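You operate a simulated robot arm through the tools that you are given. There is no shell and no other tool. Be economical: measure what you need, move in short steps, check, and stop when the job is done.

You run a simulated two-armed robot. Do the job below in one go: nothing can be reset, and whatever is moved stays where it is left.

TASK
Take off the lid, lift out the purple divider, fold the crate flat.
Fine: lid on the green pallet, divider upright beside the crate on the yellow one; the crate stays between its blocks. Set down upright: what you pick out.

Only the result counts: the job must be done as asked and must still hold three seconds after the hand-in. Knocking over, shifting, dropping, spilling or breaking anything else fails it. Lids that push on must go on centred and level and be pressed home; caps that screw on are set level and turned clockwise until they are tight. Flat cloth is picked up by pressing the open fingertips on it (5 to 10 N) and closing them slowly along it; thin cloth reads only 2 to 8 mm in the jaws.

THE ROBOT
Two 7-joint arms with two-finger parallel grippers on one trunk, on a base that drives. Base frame: it is fixed to the floor where the robot stands at the start and does not move with it; the origin is under the middle of the robot, x ahead of it, y to its left, z up; the surface under the hand at the start is at about z = 0.6. Lengths are in m, angles in rad, forces in N, time in s.
The left shoulder is at the start at [0.06, 0.189, 1.053], the right one opposite. With the tool pointing down near the work surface each hand reaches from about 0.1 to 0.6 m from the robot's upright axis, wherever it stands, measured 20 degrees to its own side. Places, roughly: back side of the folding crate [0.7, 0.2, 0.7]; deck beside the corner blocks [0.6, -0.2, 0.6]; deck of the green pallet [0.6, 0.9, 0.4]; front side of the folding crate [0.4, 0.2, 0.7]; left end of the folding crate [0.5, 0, 0.7]; right end of the folding crate [0.5, 0.4, 0.7]. Payload 3.43 kg a hand.
The tool frame of a hand sits at the grasp point between the pads (the TCP): z along the fingers, y along the line on which they close. The tips reach 0.03 m beyond it. The gripper opens to 0.094 m. The fingers are 0.028 m wide and 0.01 m thick; the gripper's body (0.05 by 0.096 m) begins 0.055 m behind the TCP.
Orientation is told as [roll, pitch, yaw] about the base's x, y, z axes, in that order, counted from this pose: with the fingers straight down and closing along the base's y, the tool's x points along the base's -x, its y along +y and its z along -z.

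THE INTERFACE
- The arms move only by the tool jog_arm. It takes "left_steps", "right_steps" or both (then of equal length, played together; a hand with none holds still); each is a list of rows, each an object (a shift or turn left out is 0, a gripper value left out holds the last) with "delta_pos": the shift along the tool's x, y, z in units of 25 mm (1.0 is 25 mm), a list of three; "angular": the turn, a rotation vector about the tool's x, y, z in units of 5 degrees (1.0 is 5 degrees), a list of three. In form: [{"delta_pos": [x, y, z], "angular": [ax, ay, az]}, ...]. A call has 1 to 8 rows; each row shifts and turns the commanded pose from where the row before left it, along the tool's axes as they then stand. "left_grip" and "right_grip" are, for a hand that has rows, the opening in per cent of the stroke, from 0 (shut) to 100 (fully open), set as the call begins (left out, the last holds). A call with a number of a shift or a turn outside -1 to 1 is refused whole. Rows are played at 5 a second. More than 0.05 m and 0.15 rad between two rows, or a gripper value outside its range, and nothing of the call is played. A pose out of reach is approached as far as the arm can. The call stops where the force on the tool passes 40 N (or 10 N more than at its start, if that is more) or the arm is blocked; 0.2 s more then pass. Each finger travels about 0.153 m/s and halts on what it meets, pressing with about 24 N; the grip force reading is that of the motor and also rises with nothing between the fingers. The clock runs only during rows and for 0.2 s after the last one: add rows that do not move to give the fingers time. It gives the time, the measured TCP pose, the force on the tool (base axes), the opening and the grip force at its end, in the units of the frame above (readings bear some noise), with the torque about the TCP (base axes, N m) and any sound that the robot's microphone picked up, and new pictures: "views" is both (left out), scene, wrist or none (wrist: the cameras of the hands that moved).
- Cameras (640 x 400 px; columns grow to the right, rows downward): "scene" is now at [0.0012, 0.024, 1.5887]; the picture's right is [0.34, -0.94, 0.00], its down [-0.82, -0.30, -0.49] and it looks along [0.46, 0.17, -0.87] (base axes); focal length 260 px, centre (320, 200). "left" rides on the left gripper at [0.076, -0.014, -0.103] in its tool frame; the picture's right is [0.18, 0.98, 0.00], its down [-0.75, 0.14, -0.64] and it looks along [-0.63, 0.12, 0.77] (tool axes); focal length 243 px, centre (320, 200). "right" rides on the right gripper at [0.076, 0.014, -0.103] in its tool frame; the picture's right is [-0.18, 0.98, 0.00], its down [-0.75, -0.14, -0.64] and it looks along [-0.63, -0.12, 0.77] (tool axes); focal length 243 px, centre (320, 200). There is no depth. A picture from a camera that has moved, and an enlarged one, comes with that camera's place and axes in the base frame and with its lens.
- raise_lower(by): slides the trunk up (or, below 0, down) by that many m; the arms and the scene camera ride with it, the base frame stays. It gives what a move gives, with no picture.
- steer(legs): drives the robot by 1 to 6 legs, each [ahead, left, turn to the left] in m, m and rad, along the robot's own axes; the way and the turn of a leg run together, so that a leg with both is an arc; at most 1.5 m and 3.142 rad a leg. The arms and the cameras ride along, it lands a little off, and it stops where it bumps. It gives what a move gives, and a new picture of the scene camera.
- aim_head(pan, tilt): turns the head with the scene camera to pan (to the left, within 1.501 rad either way) and tilt (down, from -0.506 to 1.204), counted from straight ahead of the robot. It gives what a move gives, and a new picture of the scene camera.
- zoom(camera, box): a new picture of the part [left, top, right, bottom] of that camera's present view, enlarged. It takes no simulated time.
- job_done(): hands the job in; it is judged then, once.

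Work in short steps. Places have to be worked out from the pictures, the camera data and where the tool is seen: move nearer, look again, correct. Check each grasp and each placing, and mend what went wrong. You have 120 turns and 260 pictures in all, those below and enlarged ones among them. Open the grippers and draw the arms clear of the work before you hand the job in, unless the task says otherwise; then end with one line.

The tools are called after "Call:" as a command line: name --argument value ..., lists and objects as JSON in quotes. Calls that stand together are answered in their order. jog_arm: Moves the arms, as the interface text tells. Its arguments: {"type":"object","properties":{"left_steps":{"type":"array","items":{"type":"object","properties":{"delta_pos":{"type":"array","items":{"type":"number"}},"angular":{"type":"array","items":{"type":"number"}}}}},"left_grip":{"type":"number"},"right_steps":{"type":"array","items":{"type":"object","properties":{"delta_pos":{"type":"array","items":{"type":"number"}},"angular":{"type":"array","items":{"type":"number"}}}}},"right_grip":{"type":"number"},"views":{"type":"string","enum":["both","scene","wrist","none"]}},"required":[]} The other tools are called the same way: raise_lower (by) slides the trunk up or down; steer (legs) drives the base; aim_head (pan, tilt) turns the head that bears the scene camera; zoom (camera, box) takes an enlarged picture of a part of a camera's view; job_done () hands the job in.

At the start:

```text
time: 0.0
left_tool_pos: [0.4402, 0.3451, 1.0285]
left_tcp_rot: [0.0, 0.001, 0.0]
left_force: [0.2, 0.3, 0.4]
left_wrist_torque: [0.01, 0.04, 0.0]
left_opening: 0.0939
left_gripper_force: 0.1
right_tool_pos: [0.3458, -0.052, 0.9775]
right_tcp_rot: [-0.001, -0.001, 0.0]
right_force: [0.0, 0.4, -0.6]
right_wrist_torque: [-0.02, 0.01, 0.0]
right_opening: 0.0942
right_gripper_force: 0.0
trunk travel left (down, up): [-0.725, 0.265]
robot x, y, heading: [-0.0015, 0.0052, -0.001]
head pan, tilt: [0.351, 1.056]
```

scene: 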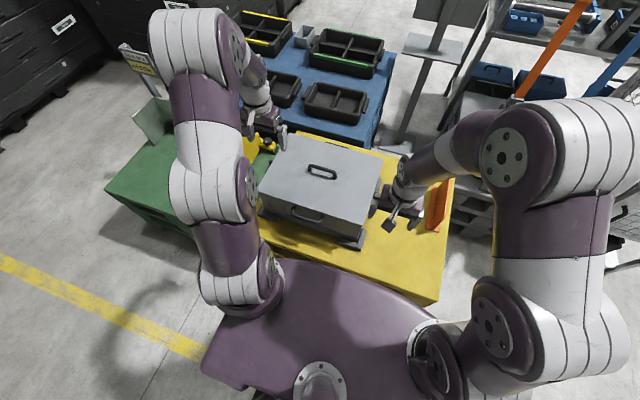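
right: 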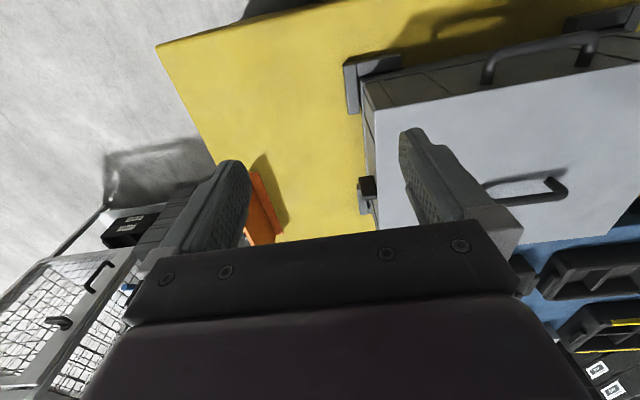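
left: 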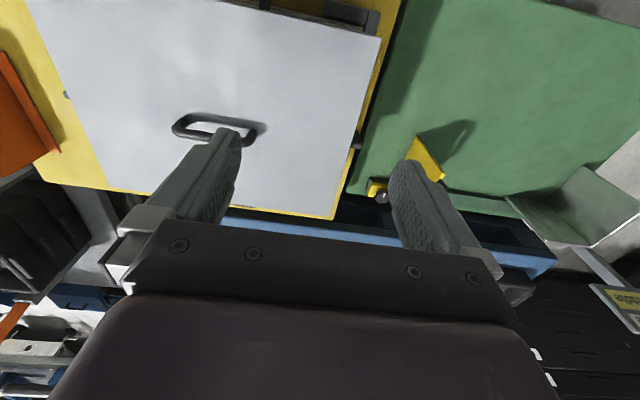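

I'll look closely at the crate first, enlarging the scene view.

Call:
zoom --camera "scene" --box '[220, 110, 460, 260]'

Call:
zoom --camera "right" --box '[320, 0, 640, 200]'

Call:
zoom --camera "left" --box '[0, 0, 640, 250]'

```text
2.67 times, centred on (340, 185) of scene
camera zoom: at [0.0012, 0.024, 1.5887], right [0.34, -0.94, 0.0], down [-0.82, -0.3, -0.49], along [0.46, 0.17, -0.87], focal length 694 px, centre (267, 240)
```

zoom: 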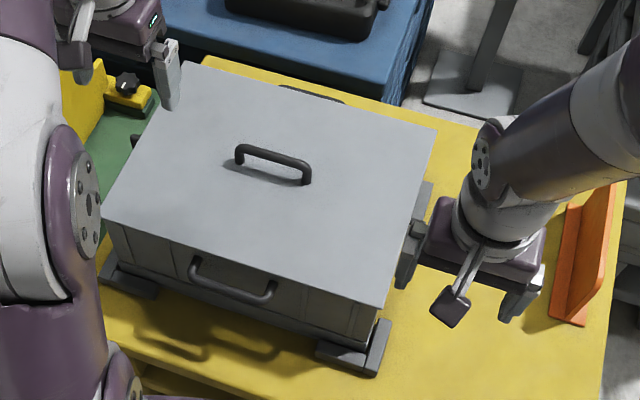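

```text
2.00 times, centred on (480, 100) of right
camera zoom: at [0.2691, -0.0372, 1.08], right [0.18, 0.98, 0.0], down [0.75, -0.14, 0.64], along [0.63, -0.12, -0.77], focal length 485 px, centre (0, 400)
```

zoom: 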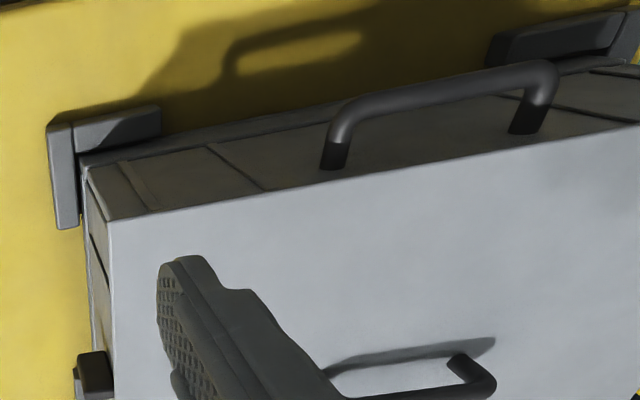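

```text
1.00 times, centred on (320, 125) of left (not enlarged: the box is as wide or as high as the picture)
camera zoom: at [0.3624, 0.3312, 1.1311], right [-0.18, 0.98, 0.0], down [0.75, 0.14, 0.64], along [0.63, 0.12, -0.77], focal length 243 px, centre (320, 275)
```

zoom: 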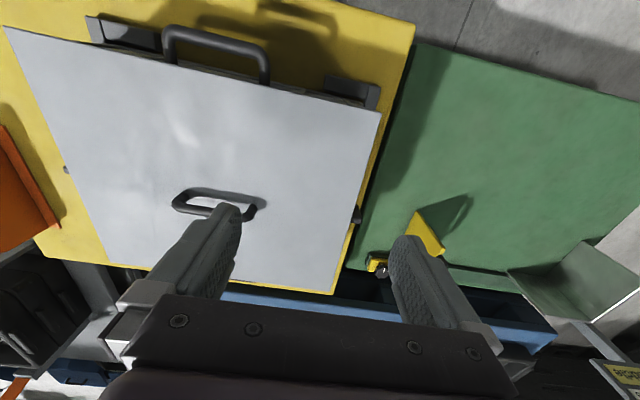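

Lid spans about x 0.38–0.67, y 0.01–0.40, its handle runs along y near (0.52, 0.205). I turn the left hand 90° so its fingers close along x.

Call:
jog_arm --left_steps '[{"angular": [0, 0, 1]}, {"angular": [0, 0, 1]}, {"angular": [0, 0, 1]}, {"angular": [0, 0, 1]}, {"angular": [0, 0, 1]}, {"angular": [0, 0, 1]}, {"angular": [0, 0, 1]}, {"angular": [0, 0, 1]}]' --views "none"

Call:
jog_arm --left_steps '[{"angular": [0, 0, 1]}, {"angular": [0, 0, 1]}, {"angular": [0, 0, 1]}, {"angular": [0, 0, 1]}, {"angular": [0, 0, 1]}, {"angular": [0, 0, 1]}, {"angular": [0, 0, 1]}, {"angular": [0, 0, 1]}]' --views "none"

Call:
jog_arm --left_steps '[{"angular": [0, 0, 1]}, {"angular": [0, 0, 1]}]'

```text
time: 1.8
left_tool_pos: [0.4401, 0.3458, 1.0299]
left_tcp_rot: [0.001, 0.002, -0.7]
left_force: [-0.6, -0.5, -0.7]
left_wrist_torque: [0.0, -0.01, 0.04]
left_opening: 0.0941
left_gripper_force: 0.0
right_tool_pos: [0.345, -0.053, 0.9766]
right_tcp_rot: [0.0, 0.001, -0.001]
right_force: [0.2, 0.6, -0.3]
right_wrist_torque: [0.05, -0.02, 0.03]
right_opening: 0.094
right_gripper_force: 0.0
trunk travel left (down, up): [-0.725, 0.265]
robot x, y, heading: [-0.0004, 0.0004, -0.003]
head pan, tilt: [0.351, 1.056]
```

```text
time: 3.6
left_tool_pos: [0.4401, 0.3448, 1.0296]
left_tcp_rot: [0.0, 0.0, -1.397]
left_force: [-1.7, 0.3, -0.4]
left_wrist_torque: [0.01, 0.03, 0.04]
left_opening: 0.0939
left_gripper_force: 0.0
right_tool_pos: [0.3462, -0.0512, 0.977]
right_tcp_rot: [-0.001, 0.001, -0.001]
right_force: [0.1, -1.1, 0.6]
right_wrist_torque: [0.04, 0.03, 0.02]
right_opening: 0.0939
right_gripper_force: 0.0
trunk travel left (down, up): [-0.725, 0.265]
robot x, y, heading: [0.0007, -0.0005, -0.002]
head pan, tilt: [0.351, 1.056]
```

```text
time: 4.2
left_tool_pos: [0.4395, 0.3455, 1.0291]
left_tcp_rot: [-0.001, 0.001, -1.573]
left_force: [0.4, -0.9, 0.0]
left_wrist_torque: [0.01, 0.0, 0.05]
left_opening: 0.0939
left_gripper_force: 0.1
right_tool_pos: [0.3459, -0.0523, 0.976]
right_tcp_rot: [0.0, 0.0, -0.002]
right_force: [0.0, -0.2, -0.3]
right_wrist_torque: [0.01, 0.01, -0.02]
right_opening: 0.0939
right_gripper_force: 0.0
trunk travel left (down, up): [-0.725, 0.265]
robot x, y, heading: [0.0036, -0.0027, -0.004]
head pan, tilt: [0.351, 1.056]
camera scene: at [0.0013, 0.024, 1.5887], right [0.34, -0.94, 0.0], down [-0.82, -0.3, -0.49], along [0.46, 0.17, -0.87], focal length 260 px, centre (320, 200)
camera left: at [0.4244, 0.4216, 1.1314], right [0.98, 0.18, 0.0], down [0.14, -0.75, 0.64], along [0.12, -0.63, -0.77], focal length 243 px, centre (320, 200)
```

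scene: 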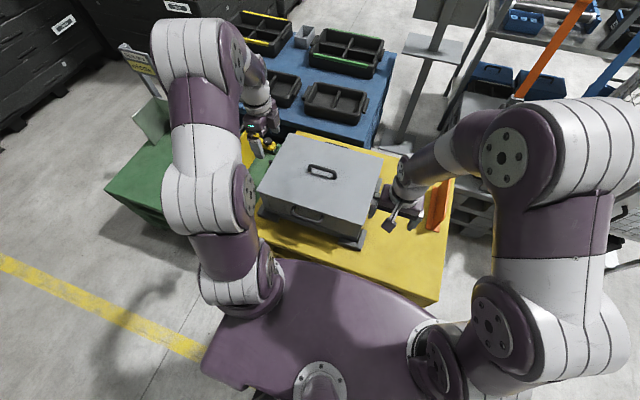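
left: 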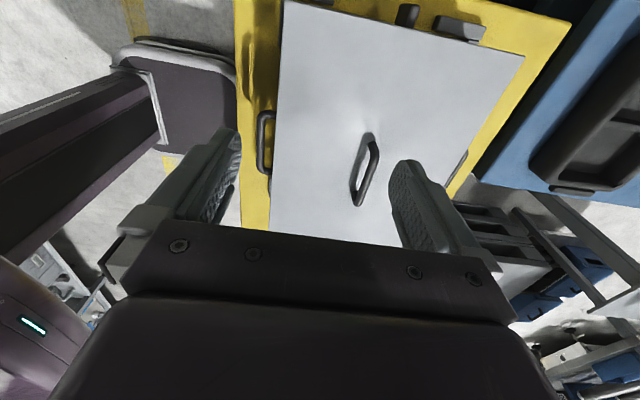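

Zooming on the handle to triangulate its height.

Call:
zoom --camera "left" --box '[240, 0, 540, 240]'

```text
1.67 times, centred on (390, 120) of left
camera zoom: at [0.4244, 0.4216, 1.1314], right [0.98, 0.18, 0.0], down [0.14, -0.75, 0.64], along [0.12, -0.63, -0.77], focal length 404 px, centre (203, 333)
```

zoom: 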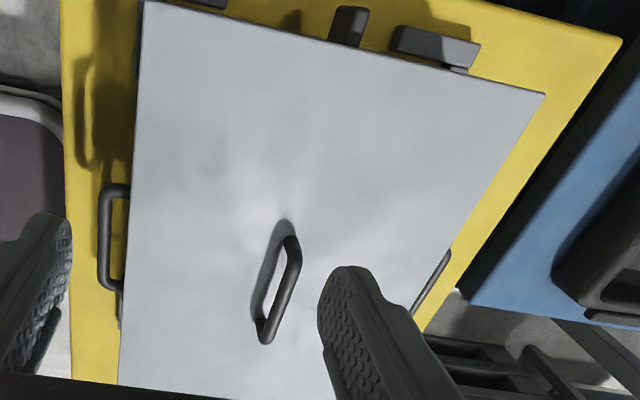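

I judge the bar of the lid handle at about (0.54, 0.212, 0.81). Moving above it to z≈0.90 and looking again.

Call:
jog_arm --left_steps '[{"delta_pos": [-0.89, 0.67, 0.6]}, {"delta_pos": [-0.89, 0.67, 0.6]}, {"delta_pos": [-0.89, 0.67, 0.8]}, {"delta_pos": [-0.89, 0.67, 0.8]}, {"delta_pos": [-0.89, 0.67, 1]}, {"delta_pos": [-0.89, 0.67, 1]}]'

Call:
zoom --camera "scene" --box '[220, 110, 460, 260]'

```text
time: 5.6
left_tool_pos: [0.5403, 0.2112, 0.9087]
left_tcp_rot: [-0.002, 0.0, -1.572]
left_force: [-0.4, 0.3, -0.6]
left_wrist_torque: [0.02, 0.01, 0.02]
left_opening: 0.0941
left_gripper_force: 0.0
right_tool_pos: [0.3464, -0.052, 0.9763]
right_tcp_rot: [0.0, 0.002, 0.0]
right_force: [0.9, -0.7, -0.7]
right_wrist_torque: [0.02, 0.01, 0.05]
right_opening: 0.0942
right_gripper_force: 0.1
trunk travel left (down, up): [-0.725, 0.265]
robot x, y, heading: [-0.0008, 0.0, 0.004]
head pan, tilt: [0.351, 1.056]
camera scene: at [0.0027, 0.0234, 1.5888], right [0.34, -0.94, 0.0], down [-0.82, -0.3, -0.49], along [0.46, 0.17, -0.87], focal length 260 px, centre (320, 200)
camera left: at [0.5251, 0.2878, 1.0107], right [0.98, 0.18, 0.0], down [0.14, -0.75, 0.64], along [0.12, -0.63, -0.77], focal length 243 px, centre (320, 200)
```

scene: 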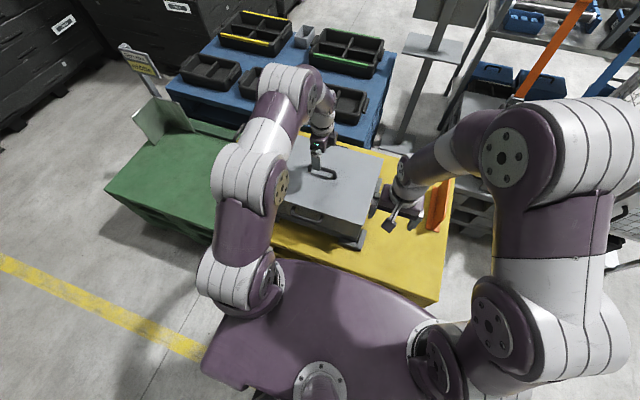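
left: 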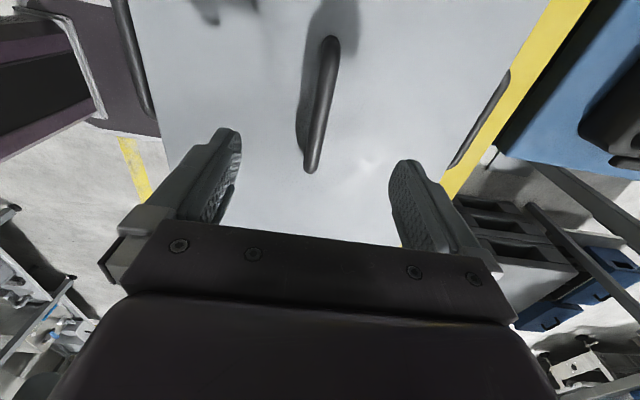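

```text
2.67 times, centred on (340, 185) of scene
camera zoom: at [0.0027, 0.0234, 1.5888], right [0.34, -0.94, 0.0], down [-0.82, -0.3, -0.49], along [0.46, 0.17, -0.87], focal length 694 px, centre (267, 240)
```

zoom: 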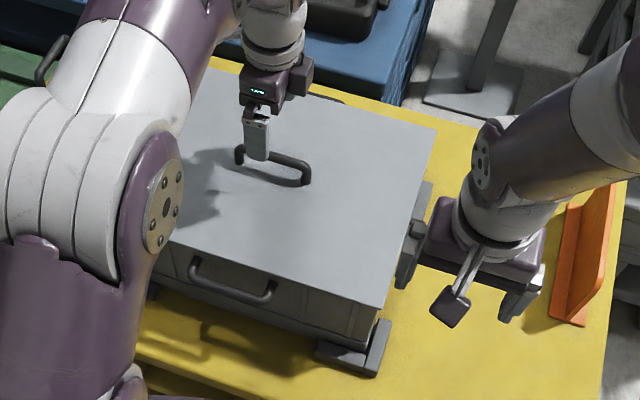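

Handle bar is centred between the fingers (x≈0.539, y≈0.215). Descending to z≈0.815, then closing.

Call:
jog_arm --left_steps '[{"delta_pos": [0.1, 0, 1]}, {"delta_pos": [0, 0, 1]}, {"delta_pos": [0, 0, 0.6]}, {"delta_pos": [0, 0, 0.5]}, {"delta_pos": [0, 0, 0.4]}, {"delta_pos": [0, 0, 0.3]}]'

Call:
zoom --camera "scene" --box '[260, 110, 380, 210]'

```text
time: 7.0
left_tool_pos: [0.5394, 0.2138, 0.8135]
left_tcp_rot: [0.0, 0.0, -1.572]
left_force: [-0.2, -0.3, 0.0]
left_wrist_torque: [-0.02, 0.01, -0.02]
left_opening: 0.0939
left_gripper_force: 0.0
right_tool_pos: [0.3455, -0.0526, 0.977]
right_tcp_rot: [0.0, 0.001, 0.0]
right_force: [0.4, -1.1, 0.0]
right_wrist_torque: [0.0, -0.01, 0.02]
right_opening: 0.0939
right_gripper_force: 0.1
trunk travel left (down, up): [-0.725, 0.265]
robot x, y, heading: [0.0009, -0.0016, 0.0]
head pan, tilt: [0.351, 1.056]
camera scene: at [0.0015, 0.024, 1.5887], right [0.34, -0.94, 0.0], down [-0.82, -0.3, -0.49], along [0.46, 0.17, -0.87], focal length 260 px, centre (320, 200)
camera left: at [0.5253, 0.2907, 0.9165], right [0.98, 0.18, 0.0], down [0.14, -0.75, 0.64], along [0.12, -0.63, -0.77], focal length 243 px, centre (320, 200)
```

scene: 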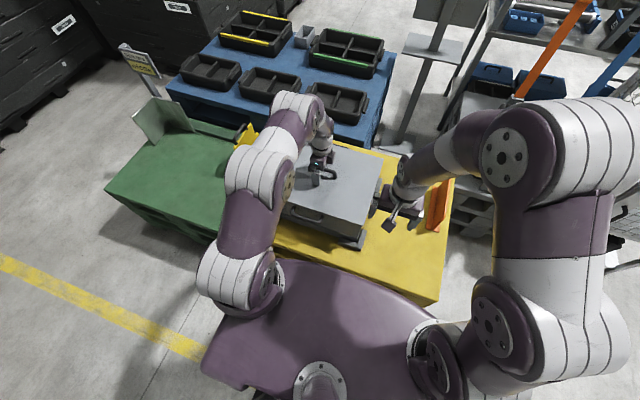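
left: 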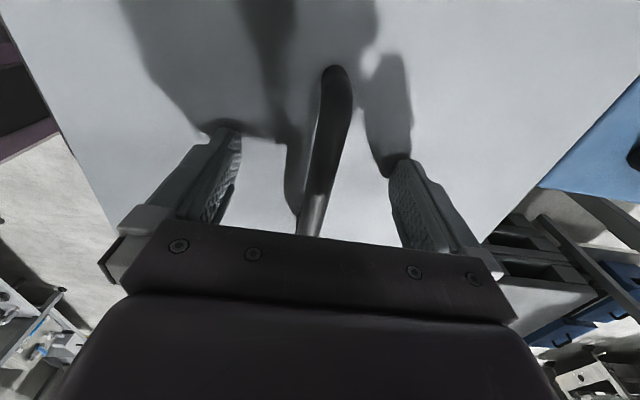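

```text
4.00 times, centred on (320, 160) of scene
camera zoom: at [0.0015, 0.024, 1.5887], right [0.34, -0.94, 0.0], down [-0.82, -0.3, -0.49], along [0.46, 0.17, -0.87], focal length 1041 px, centre (320, 360)
```

zoom: 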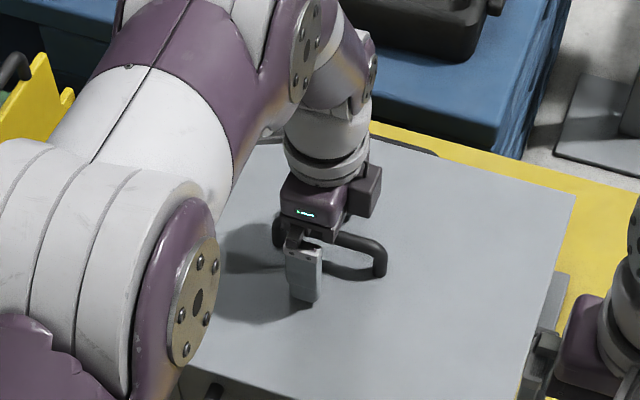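

The tips straddle the bar just above the lid without contact. Closing the left gripper.

Call:
jog_arm --left_steps '[{}, {}, {}, {}]' --left_grip 0 --views "wrist"

```text
time: 8.0
left_tool_pos: [0.5406, 0.2142, 0.8147]
left_tcp_rot: [-0.001, 0.0, -1.571]
left_force: [-0.4, -0.3, 0.4]
left_wrist_torque: [-0.01, -0.01, 0.01]
left_opening: 0.018
left_gripper_force: 24.0
right_tool_pos: [0.3454, -0.0517, 0.9775]
right_tcp_rot: [0.0, 0.001, 0.0]
right_force: [0.2, 0.1, 0.2]
right_wrist_torque: [-0.02, 0.01, 0.01]
right_opening: 0.0939
right_gripper_force: 0.1
trunk travel left (down, up): [-0.725, 0.265]
robot x, y, heading: [0.0008, -0.0002, 0.004]
head pan, tilt: [0.351, 1.056]
camera left: at [0.5251, 0.2907, 0.9166], right [0.98, 0.18, 0.0], down [0.14, -0.75, 0.64], along [0.12, -0.63, -0.77], focal length 243 px, centre (320, 200)
```

left: 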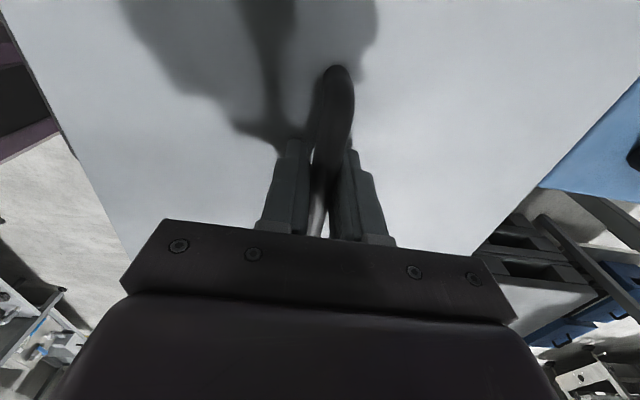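

Gripped at 18 mm. Lifting gently.

Call:
jog_arm --left_steps '[{"delta_pos": [0, 0, -0.3]}, {"delta_pos": [0, 0, -0.5]}, {"delta_pos": [0, 0, -0.7]}, {"delta_pos": [0, 0, -1]}, {"delta_pos": [0, 0, -1]}, {"delta_pos": [0, 0, -1]}, {"delta_pos": [0, 0, -1]}, {"delta_pos": [0, 0, -1]}]'

```text
time: 9.8
left_tool_pos: [0.542, 0.2146, 0.9767]
left_tcp_rot: [0.0, 0.001, -1.569]
left_force: [0.1, -0.3, -3.3]
left_wrist_torque: [0.02, 0.03, -0.01]
left_opening: 0.018
left_gripper_force: 23.6
right_tool_pos: [0.3445, -0.0512, 0.9776]
right_tcp_rot: [0.0, 0.0, 0.0]
right_force: [-0.5, -0.7, 0.9]
right_wrist_torque: [-0.02, 0.02, -0.01]
right_opening: 0.0941
right_gripper_force: 0.0
trunk travel left (down, up): [-0.725, 0.265]
robot x, y, heading: [-0.0009, -0.0012, -0.003]
head pan, tilt: [0.351, 1.056]
camera scene: at [0.001, 0.0239, 1.5887], right [0.34, -0.94, 0.0], down [-0.82, -0.3, -0.49], along [0.46, 0.17, -0.87], focal length 260 px, centre (320, 200)
camera left: at [0.5267, 0.2902, 1.0787], right [0.98, 0.18, 0.0], down [0.14, -0.75, 0.64], along [0.12, -0.63, -0.77], focal length 243 px, centre (320, 200)
```

scene: 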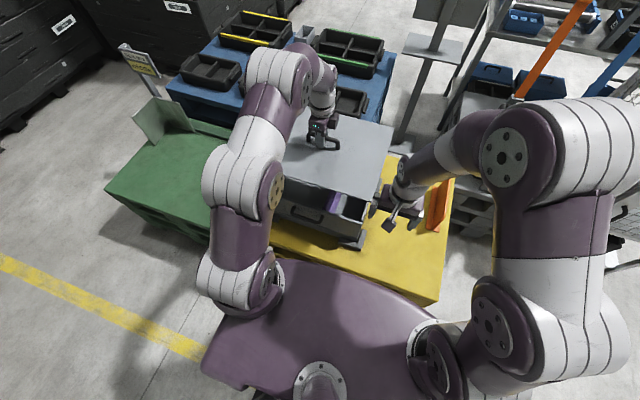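
left: 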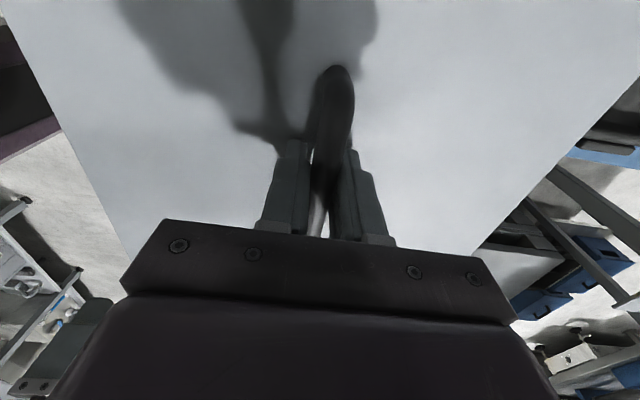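

The lid is free. Before driving, I look at the green pallet for obstacles.

Call:
zoom --camera "scene" --box '[80, 40, 280, 240]'

Call:
aim_head --pan 0.9 --tilt 0.8

```text
2.00 times, centred on (180, 140) of scene
camera zoom: at [0.001, 0.0239, 1.5887], right [0.34, -0.94, 0.0], down [-0.82, -0.3, -0.49], along [0.46, 0.17, -0.87], focal length 521 px, centre (600, 320)
```

zoom: 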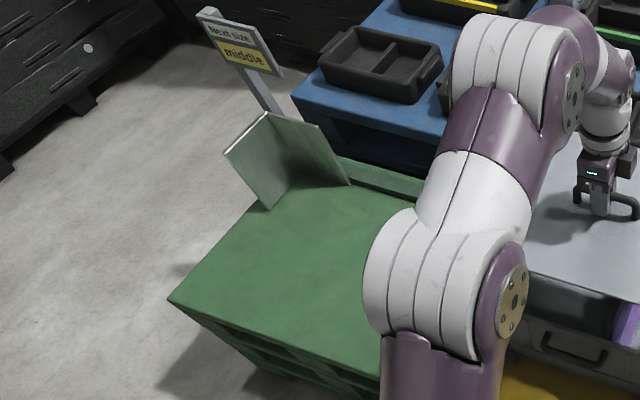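

```text
time: 10.8
left_tool_pos: [0.5422, 0.2137, 0.9745]
left_tcp_rot: [0.001, -0.001, -1.572]
left_force: [0.3, -0.1, -2.6]
left_wrist_torque: [0.05, -0.02, -0.01]
left_opening: 0.0179
left_gripper_force: 24.3
right_tool_pos: [0.3449, -0.0511, 0.9776]
right_tcp_rot: [0.0, 0.0, -0.001]
right_force: [-0.1, -0.5, -1.0]
right_wrist_torque: [0.0, 0.03, -0.01]
right_opening: 0.0941
right_gripper_force: 0.0
trunk travel left (down, up): [-0.725, 0.265]
robot x, y, heading: [-0.001, 0.0002, 0.0]
head pan, tilt: [0.901, 0.799]
camera scene: at [-0.0103, 0.0645, 1.6076], right [0.78, -0.62, 0.0], down [-0.45, -0.56, -0.7], along [0.43, 0.55, -0.72], focal length 260 px, centre (320, 200)
```

scene: 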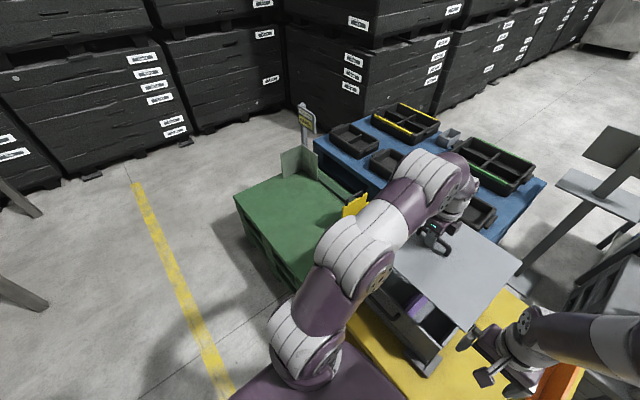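

Path is clear. Driving left 0.70 m with the lid held high.

Call:
steer --legs '[[0, 0.7, 0]]'

Call:
aim_head --pan 0.35 --tilt 1.0

```text
time: 14.5
left_tool_pos: [0.5438, 0.8954, 0.9757]
left_tcp_rot: [-0.001, -0.001, -1.572]
left_force: [0.8, -0.1, -2.2]
left_wrist_torque: [0.0, 0.0, 0.04]
left_opening: 0.018
left_gripper_force: 23.5
right_tool_pos: [0.3468, 0.6291, 0.976]
right_tcp_rot: [0.0, -0.001, -0.001]
right_force: [-0.8, -0.3, 0.3]
right_wrist_torque: [0.01, 0.0, 0.02]
right_opening: 0.094
right_gripper_force: 0.0
trunk travel left (down, up): [-0.725, 0.265]
robot x, y, heading: [-0.0012, 0.678, -0.003]
head pan, tilt: [0.901, 0.799]
camera scene: at [-0.0094, 0.7466, 1.6076], right [0.78, -0.62, 0.0], down [-0.45, -0.56, -0.7], along [0.43, 0.55, -0.72], focal length 260 px, centre (320, 200)
```

scene: 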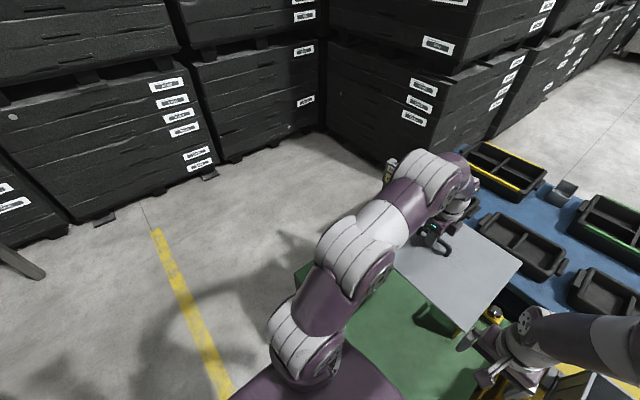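

```text
time: 15.5
left_tool_pos: [0.5443, 0.8956, 0.9769]
left_tcp_rot: [0.0, -0.001, -1.572]
left_force: [-0.1, 0.2, -2.6]
left_wrist_torque: [0.0, 0.02, 0.0]
left_opening: 0.018
left_gripper_force: 23.8
right_tool_pos: [0.3456, 0.6294, 0.9781]
right_tcp_rot: [0.001, 0.001, -0.002]
right_force: [0.0, 0.1, 0.6]
right_wrist_torque: [-0.01, -0.02, 0.01]
right_opening: 0.094
right_gripper_force: 0.1
trunk travel left (down, up): [-0.725, 0.265]
robot x, y, heading: [0.0041, 0.6812, -0.004]
head pan, tilt: [0.351, 1.0]
camera scene: at [0.0058, 0.7072, 1.5925], right [0.34, -0.94, 0.0], down [-0.79, -0.29, -0.54], along [0.51, 0.18, -0.84], focal length 260 px, centre (320, 200)
```

scene: 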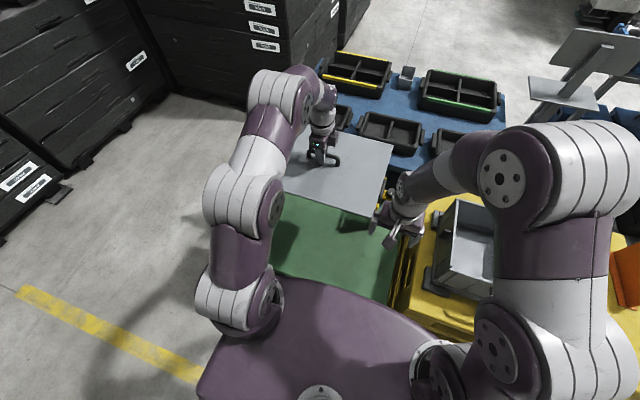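

Zooming around the lid and the yellow bracket.

Call:
zoom --camera "scene" --box '[240, 60, 440, 280]'

Call:
zoom --camera "right" --box '[0, 0, 640, 400]'

Call:
zoom --camera "left" --box '[0, 0, 640, 400]'

```text
1.82 times, centred on (340, 170) of scene
camera zoom: at [0.0058, 0.7072, 1.5925], right [0.34, -0.94, 0.0], down [-0.79, -0.29, -0.54], along [0.51, 0.18, -0.84], focal length 473 px, centre (284, 254)
```

zoom: 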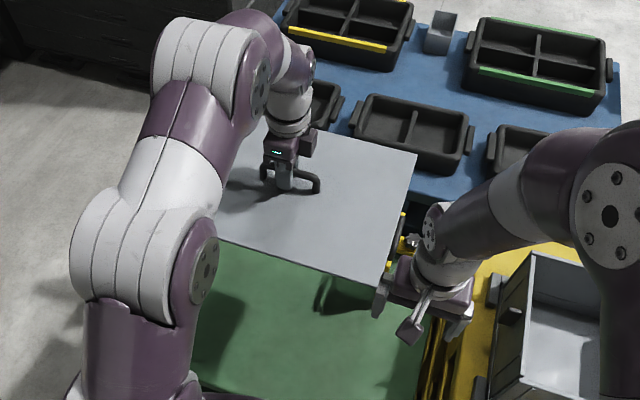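

```text
1.00 times, centred on (320, 200) of right (not enlarged: the box is as wide or as high as the picture)
camera zoom: at [0.2701, 0.644, 1.0799], right [0.19, 0.98, 0.0], down [0.75, -0.14, 0.64], along [0.63, -0.12, -0.77], focal length 243 px, centre (320, 200)
```

zoom: 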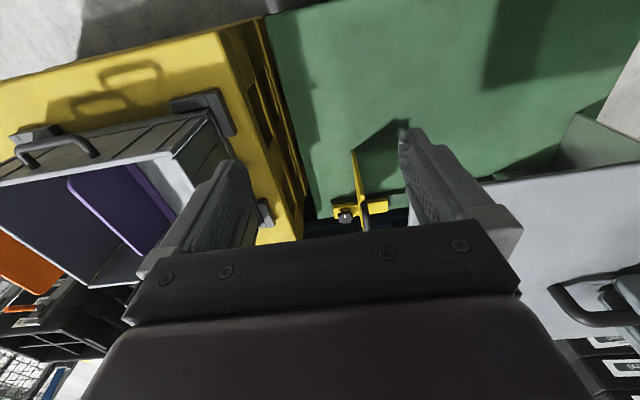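

```text
1.00 times, centred on (320, 200) of left (not enlarged: the box is as wide or as high as the picture)
camera zoom: at [0.5287, 0.971, 1.0784], right [0.98, 0.18, 0.0], down [0.14, -0.75, 0.64], along [0.12, -0.63, -0.77], focal length 243 px, centre (320, 200)
```

zoom: 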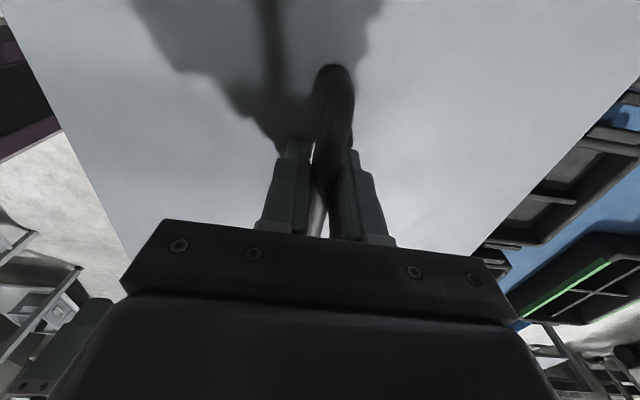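

I shift the lid slightly left and toward me (away from bracket and panel), then lower the trunk 0.2 m.

Call:
jog_arm --left_steps '[{"delta_pos": [0.4, -0.7, 0]}, {"delta_pos": [0.4, -0.7, 0]}, {"delta_pos": [0.4, -0.7, 0.5]}, {"delta_pos": [0, 0, 1]}, {"delta_pos": [0, 0, 1]}]' --views "none"

Call:
raise_lower --by -0.2

Call:
zoom --camera "scene" --box '[160, 60, 480, 280]'

```text
time: 16.7
left_tool_pos: [0.4905, 0.9255, 0.9146]
left_tcp_rot: [0.0, 0.0, -1.571]
left_force: [-0.8, -0.6, -3.3]
left_wrist_torque: [0.06, 0.0, 0.01]
left_opening: 0.0182
left_gripper_force: 24.1
right_tool_pos: [0.3459, 0.6298, 0.9769]
right_tcp_rot: [0.0, 0.002, 0.0]
right_force: [0.2, 0.5, 0.2]
right_wrist_torque: [0.0, 0.0, 0.01]
right_opening: 0.0939
right_gripper_force: 0.1
trunk travel left (down, up): [-0.725, 0.265]
robot x, y, heading: [-0.0018, 0.6787, -0.002]
head pan, tilt: [0.351, 1.0]
```

```text
time: 18.9
left_tool_pos: [0.4911, 0.9262, 0.7144]
left_tcp_rot: [0.002, 0.0, -1.573]
left_force: [0.0, -0.2, -3.0]
left_wrist_torque: [0.04, -0.01, 0.0]
left_opening: 0.0183
left_gripper_force: 24.2
right_tool_pos: [0.3455, 0.6283, 0.7769]
right_tcp_rot: [-0.001, 0.001, 0.0]
right_force: [-0.1, -0.8, 0.0]
right_wrist_torque: [-0.01, -0.01, -0.02]
right_opening: 0.0942
right_gripper_force: 0.0
trunk travel left (down, up): [-0.525, 0.465]
robot x, y, heading: [-0.0011, 0.6805, -0.001]
head pan, tilt: [0.351, 1.0]
```

```text
1.82 times, centred on (320, 170) of scene
camera zoom: at [0.0056, 0.7072, 1.3925], right [0.34, -0.94, 0.0], down [-0.79, -0.29, -0.54], along [0.51, 0.18, -0.84], focal length 473 px, centre (320, 254)
```

zoom: 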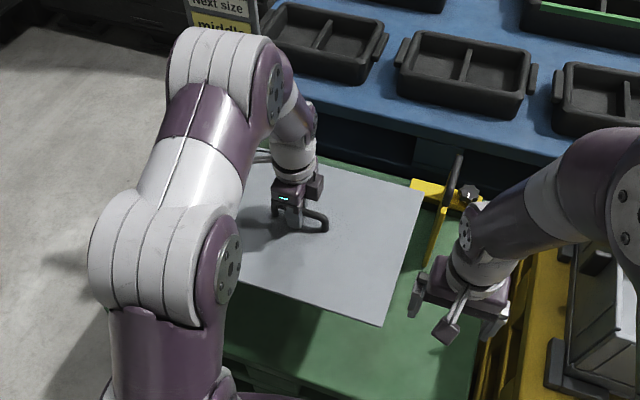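

Clear. Lowering the lid toward the deck.

Call:
jog_arm --left_steps '[{"delta_pos": [0, 0, 1]}, {"delta_pos": [0, 0, 1]}, {"delta_pos": [0, 0, 1]}, {"delta_pos": [0, 0, 1]}, {"delta_pos": [0, 0, 1]}, {"delta_pos": [0, 0, 1]}, {"delta_pos": [0, 0, 1]}, {"delta_pos": [0, 0, 1]}]'

```text
time: 20.7
left_tool_pos: [0.4904, 0.9267, 0.5131]
left_tcp_rot: [0.001, 0.001, -1.571]
left_force: [0.4, 0.5, -2.0]
left_wrist_torque: [0.0, 0.0, 0.0]
left_opening: 0.0179
left_gripper_force: 24.0
right_tool_pos: [0.3464, 0.6308, 0.7763]
right_tcp_rot: [0.0, 0.001, -0.003]
right_force: [-0.2, -0.3, 0.9]
right_wrist_torque: [-0.01, 0.0, -0.01]
right_opening: 0.0942
right_gripper_force: 0.0
trunk travel left (down, up): [-0.525, 0.465]
robot x, y, heading: [0.0018, 0.6835, -0.003]
head pan, tilt: [0.351, 1.0]
camera scene: at [0.0061, 0.7075, 1.3925], right [0.34, -0.94, 0.0], down [-0.79, -0.29, -0.54], along [0.51, 0.18, -0.84], focal length 260 px, centre (320, 200)
camera left: at [0.4763, 1.0024, 0.6149], right [0.98, 0.18, 0.0], down [0.14, -0.75, 0.64], along [0.12, -0.63, -0.77], focal length 243 px, centre (320, 200)
```

scene: 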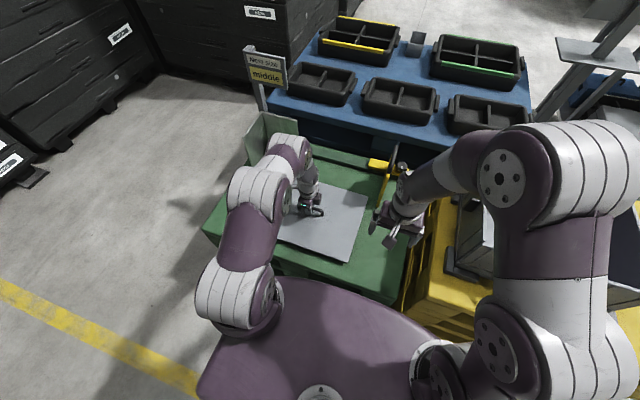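
left: 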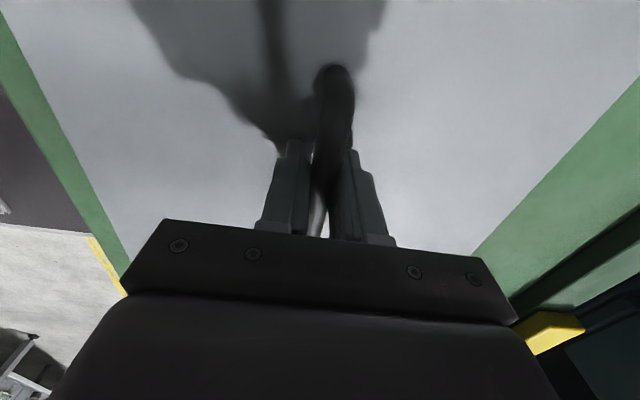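

Nearly down; small steps while watching the force.

Call:
jog_arm --left_steps '[{"delta_pos": [0, 0, 0.5]}, {"delta_pos": [0, 0, 0.5]}, {"delta_pos": [0, 0, 0.4]}, {"delta_pos": [0, 0, 0.3]}]' --views "none"

Call:
zoom --camera "scene" --box '[200, 120, 440, 300]'

```text
time: 21.3
left_tool_pos: [0.4945, 0.9265, 0.4939]
left_tcp_rot: [0.006, 0.002, -1.572]
left_force: [-7.7, -0.4, 28.8]
left_wrist_torque: [-0.61, 0.8, -0.07]
left_opening: 0.0181
left_gripper_force: 23.9
right_tool_pos: [0.3448, 0.6299, 0.7779]
right_tcp_rot: [0.001, -0.001, -0.002]
right_force: [0.4, -0.2, -0.1]
right_wrist_torque: [-0.03, 0.01, 0.0]
right_opening: 0.0938
right_gripper_force: 0.0
trunk travel left (down, up): [-0.525, 0.465]
robot x, y, heading: [-0.003, 0.6842, -0.003]
head pan, tilt: [0.351, 1.0]
stopped in row 3 (left hand): the force on the tool passed its limit at 51 N (the readings are from after the stop); the commanded pose is now the measured one
```

```text
2.22 times, centred on (320, 210) of scene
camera zoom: at [0.0029, 0.7058, 1.3931], right [0.34, -0.94, 0.0], down [-0.79, -0.29, -0.54], along [0.51, 0.19, -0.84], focal length 578 px, centre (320, 178)
```

zoom: 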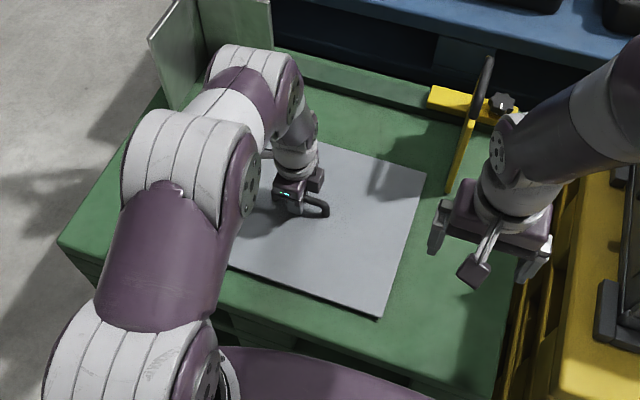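

The lid has touched the deck (force rise at z≈0.494). Easing up slightly to see whether it rests level.

Call:
jog_arm --left_steps '[{"delta_pos": [0, 0, -0.1]}, {}, {}]' --views "none"

Call:
zoom --camera "left" --box '[0, 0, 640, 400]'

Call:
zoom --camera "right" --box '[240, 0, 640, 250]'

```text
time: 22.1
left_tool_pos: [0.4966, 0.9256, 0.4938]
left_tcp_rot: [0.008, 0.001, -1.571]
left_force: [2.9, -0.2, 10.3]
left_wrist_torque: [0.11, 0.09, -0.1]
left_opening: 0.018
left_gripper_force: 24.2
right_tool_pos: [0.3448, 0.6303, 0.7769]
right_tcp_rot: [-0.001, -0.002, -0.003]
right_force: [0.3, 0.4, -0.2]
right_wrist_torque: [0.01, 0.03, -0.01]
right_opening: 0.0939
right_gripper_force: 0.1
trunk travel left (down, up): [-0.525, 0.465]
robot x, y, heading: [-0.0014, 0.6819, -0.004]
head pan, tilt: [0.351, 1.0]
```

```text
1.00 times, centred on (320, 200) of left (not enlarged: the box is as wide or as high as the picture)
camera zoom: at [0.4794, 1.0023, 0.596], right [0.98, 0.18, 0.01], down [0.14, -0.75, 0.64], along [0.12, -0.63, -0.77], focal length 243 px, centre (320, 200)
```

zoom: 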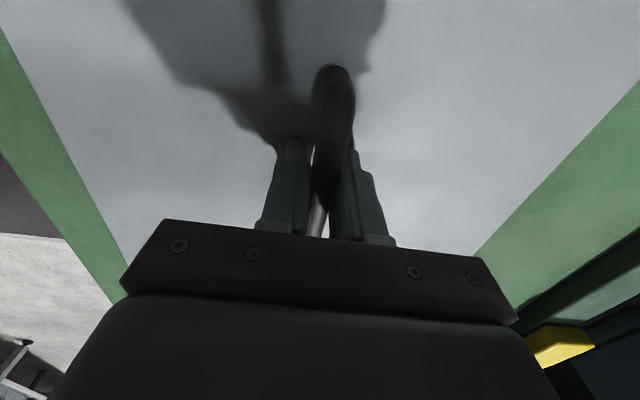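

```text
1.60 times, centred on (440, 125) of right
camera zoom: at [0.2694, 0.6438, 0.8801], right [0.19, 0.98, 0.0], down [0.75, -0.14, 0.64], along [0.63, -0.12, -0.77], focal length 388 px, centre (128, 320)
```

zoom: 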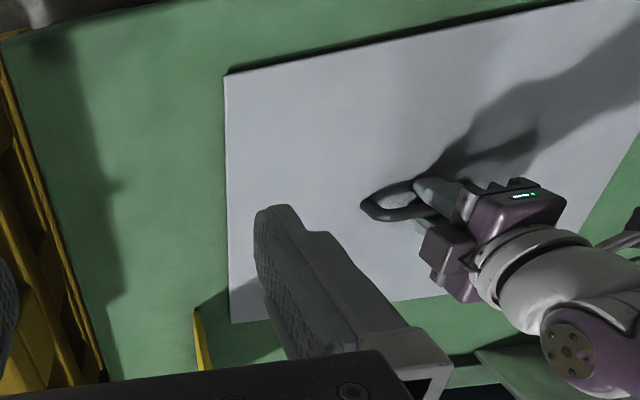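

Lid lies flat on the deck, level. Releasing and rising straight up.

Call:
jog_arm --left_steps '[{}, {}, {}, {}]' --left_grip 100 --views "none"

Call:
jog_arm --left_steps '[{"delta_pos": [0, 0, -0.5]}, {"delta_pos": [0, 0, -1]}, {"delta_pos": [0, 0, -1]}, {"delta_pos": [0, 0, -1]}, {"delta_pos": [0, 0, -1]}, {"delta_pos": [0, 0, -1]}, {"delta_pos": [0, 0, -1]}]'

```text
time: 23.1
left_tool_pos: [0.4938, 0.9264, 0.4931]
left_tcp_rot: [0.007, 0.001, -1.573]
left_force: [3.8, 0.2, 16.3]
left_wrist_torque: [-0.04, 0.7, 0.01]
left_opening: 0.0923
left_gripper_force: 0.1
right_tool_pos: [0.3455, 0.6299, 0.776]
right_tcp_rot: [0.0, -0.001, -0.002]
right_force: [-0.7, 0.4, 0.1]
right_wrist_torque: [0.0, 0.0, -0.01]
right_opening: 0.094
right_gripper_force: 0.2
trunk travel left (down, up): [-0.525, 0.465]
robot x, y, heading: [0.003, 0.683, -0.001]
head pan, tilt: [0.351, 1.0]
```

```text
time: 24.7
left_tool_pos: [0.4906, 0.9272, 0.6584]
left_tcp_rot: [0.005, 0.002, -1.571]
left_force: [-0.3, -0.6, 0.1]
left_wrist_torque: [-0.03, 0.01, -0.01]
left_opening: 0.0939
left_gripper_force: 0.1
right_tool_pos: [0.3448, 0.6298, 0.7768]
right_tcp_rot: [0.0, 0.001, -0.003]
right_force: [-0.6, -0.2, -0.4]
right_wrist_torque: [0.02, -0.01, -0.03]
right_opening: 0.0937
right_gripper_force: 0.1
trunk travel left (down, up): [-0.525, 0.465]
robot x, y, heading: [0.0003, 0.6825, 0.001]
head pan, tilt: [0.351, 1.0]
camera scene: at [0.0049, 0.7069, 1.3925], right [0.34, -0.94, 0.0], down [-0.79, -0.29, -0.54], along [0.51, 0.18, -0.84], focal length 260 px, centre (320, 200)
camera left: at [0.476, 1.003, 0.7594], right [0.98, 0.18, 0.0], down [0.14, -0.75, 0.64], along [0.12, -0.63, -0.77], focal length 243 px, centre (320, 200)
```

scene: 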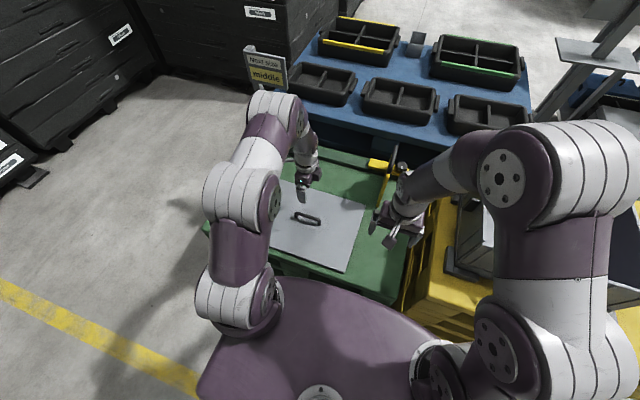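
left: 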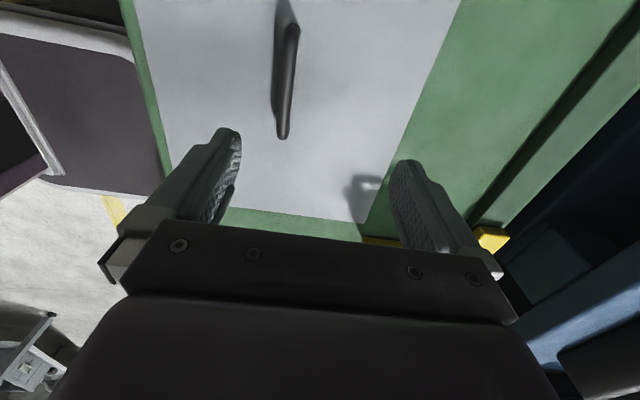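

Lid is placed. Raising the trunk and driving back to stand before the crate.

Call:
raise_lower --by 0.3

Call:
steer --legs '[[0, -0.6, 0]]'

Call:
aim_head --pan 0.1 --tilt 1.1

Call:
zoom --camera "right" --box '[0, 0, 640, 400]'

Call:
zoom --camera "left" --box '[0, 0, 640, 400]'

```text
time: 27.7
left_tool_pos: [0.4917, 0.9275, 0.9553]
left_tcp_rot: [0.008, 0.001, -1.573]
left_force: [0.2, -0.4, 1.4]
left_wrist_torque: [-0.02, 0.01, 0.0]
left_opening: 0.0941
left_gripper_force: 0.0
right_tool_pos: [0.3456, 0.6295, 1.0771]
right_tcp_rot: [-0.001, -0.001, -0.003]
right_force: [-0.9, -0.1, 0.0]
right_wrist_torque: [0.02, 0.01, -0.03]
right_opening: 0.0942
right_gripper_force: 0.1
trunk travel left (down, up): [-0.825, 0.165]
robot x, y, heading: [0.0019, 0.6843, -0.005]
head pan, tilt: [0.351, 1.0]
```

```text
time: 31.1
left_tool_pos: [0.4909, 0.3346, 0.9568]
left_tcp_rot: [0.006, 0.0, -1.567]
left_force: [0.0, -0.7, 0.0]
left_wrist_torque: [-0.01, -0.01, 0.0]
left_opening: 0.094
left_gripper_force: 0.1
right_tool_pos: [0.3467, 0.037, 1.0767]
right_tcp_rot: [0.0, 0.001, 0.005]
right_force: [-0.7, -0.1, -0.4]
right_wrist_torque: [-0.03, -0.01, 0.02]
right_opening: 0.0938
right_gripper_force: 0.0
trunk travel left (down, up): [-0.825, 0.165]
robot x, y, heading: [-0.0006, 0.0856, 0.002]
head pan, tilt: [0.351, 1.0]
camera scene: at [0.006, 0.1129, 1.6925], right [0.35, -0.94, 0.0], down [-0.79, -0.29, -0.54], along [0.51, 0.19, -0.84], focal length 260 px, centre (320, 200)
```

scene: 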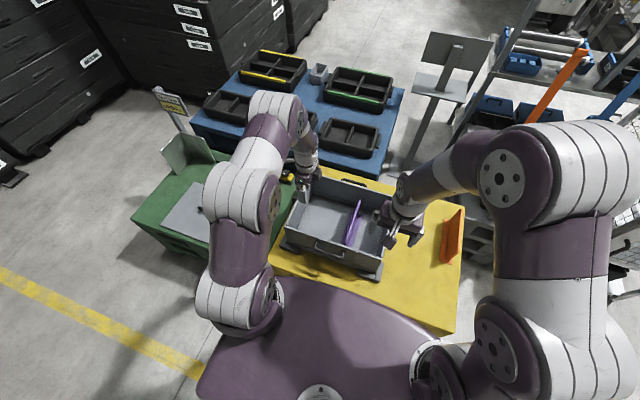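

```text
time: 31.9
left_tool_pos: [0.4911, 0.3354, 0.9561]
left_tcp_rot: [0.006, 0.001, -1.568]
left_force: [0.5, 0.6, 0.5]
left_wrist_torque: [0.01, 0.02, 0.02]
left_opening: 0.0941
left_gripper_force: 0.1
right_tool_pos: [0.3469, 0.0371, 1.0763]
right_tcp_rot: [0.001, -0.001, 0.004]
right_force: [1.2, -0.2, 0.1]
right_wrist_torque: [-0.02, 0.02, 0.01]
right_opening: 0.094
right_gripper_force: 0.1
trunk travel left (down, up): [-0.825, 0.165]
robot x, y, heading: [-0.0006, 0.0888, 0.004]
head pan, tilt: [0.099, 1.1]
camera scene: at [0.0034, 0.0944, 1.6859], right [0.1, -0.99, 0.0], down [-0.89, -0.09, -0.45], along [0.45, 0.05, -0.89], focal length 260 px, centre (320, 200)
```

scene: 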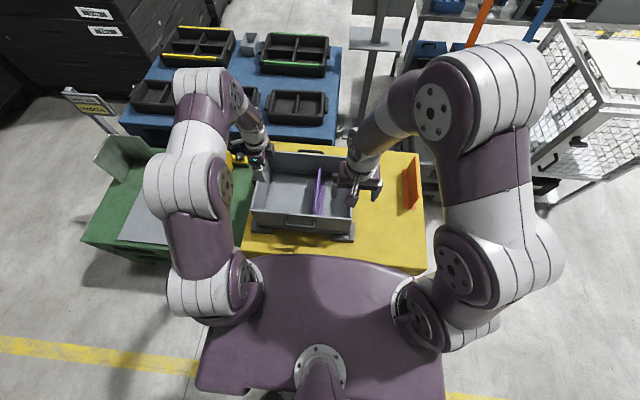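

```text
1.00 times, centred on (320, 200) of right (not enlarged: the box is as wide or as high as the picture)
camera zoom: at [0.2707, 0.0508, 1.18], right [0.18, 0.98, 0.0], down [0.75, -0.14, 0.64], along [0.63, -0.12, -0.77], focal length 243 px, centre (320, 200)
```

zoom: 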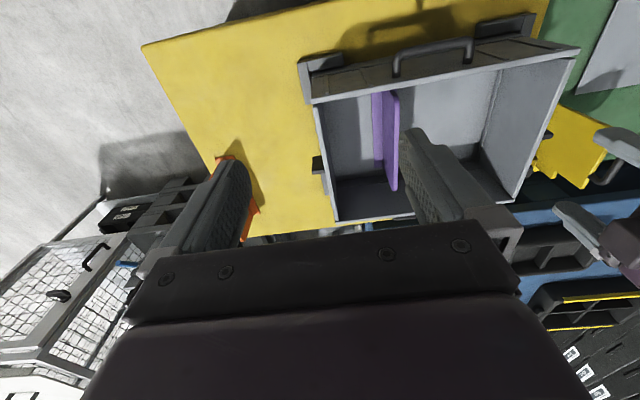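

```text
1.00 times, centred on (320, 200) of left (not enlarged: the box is as wide or as high as the picture)
camera zoom: at [0.475, 0.411, 1.059], right [0.98, 0.19, 0.0], down [0.14, -0.75, 0.64], along [0.12, -0.63, -0.77], focal length 243 px, centre (320, 200)
```

zoom: 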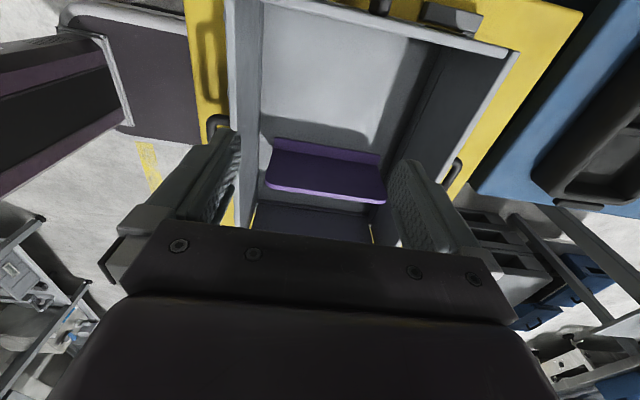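

The divider is a plate along x near y≈0.13, right for the right hand's closing direction. Closer views of the crate.

Call:
zoom --camera "scene" --box '[230, 130, 430, 255]'

Call:
zoom --camera "right" --box '[280, 0, 640, 240]'

Call:
zoom --camera "left" --box '[180, 0, 560, 250]'

```text
3.20 times, centred on (330, 192) of scene
camera zoom: at [0.0034, 0.0944, 1.6859], right [0.1, -0.99, 0.0], down [-0.89, -0.09, -0.45], along [0.45, 0.05, -0.89], focal length 833 px, centre (288, 224)
```

zoom: 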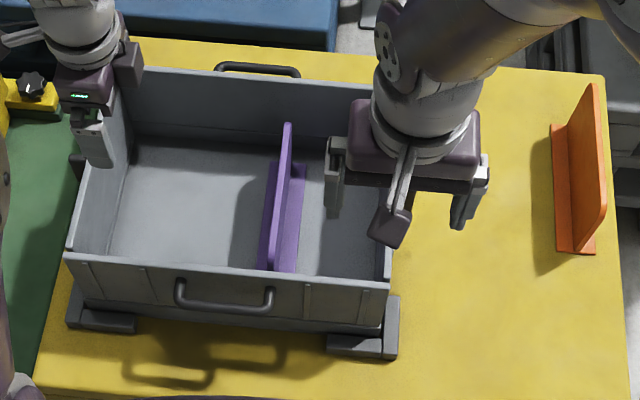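

```text
1.67 times, centred on (460, 120) of right
camera zoom: at [0.2707, 0.0508, 1.18], right [0.18, 0.98, 0.0], down [0.75, -0.14, 0.64], along [0.63, -0.12, -0.77], focal length 404 px, centre (87, 333)
```

zoom: 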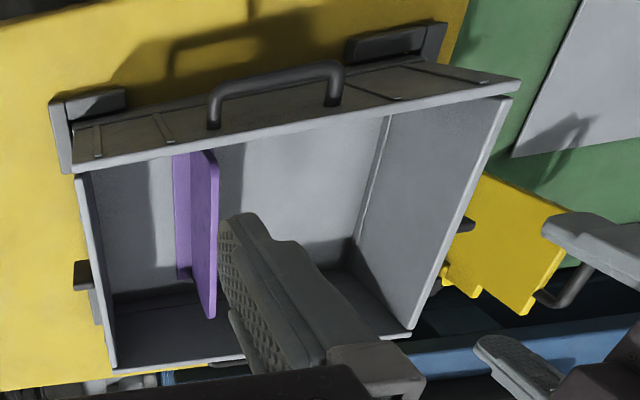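

```text
1.60 times, centred on (370, 125) of left
camera zoom: at [0.475, 0.411, 1.059], right [0.98, 0.19, 0.0], down [0.14, -0.75, 0.64], along [0.12, -0.63, -0.77], focal length 388 px, centre (240, 320)
```

zoom: 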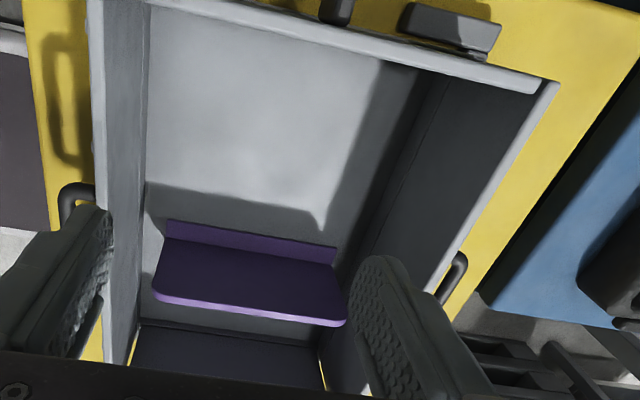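

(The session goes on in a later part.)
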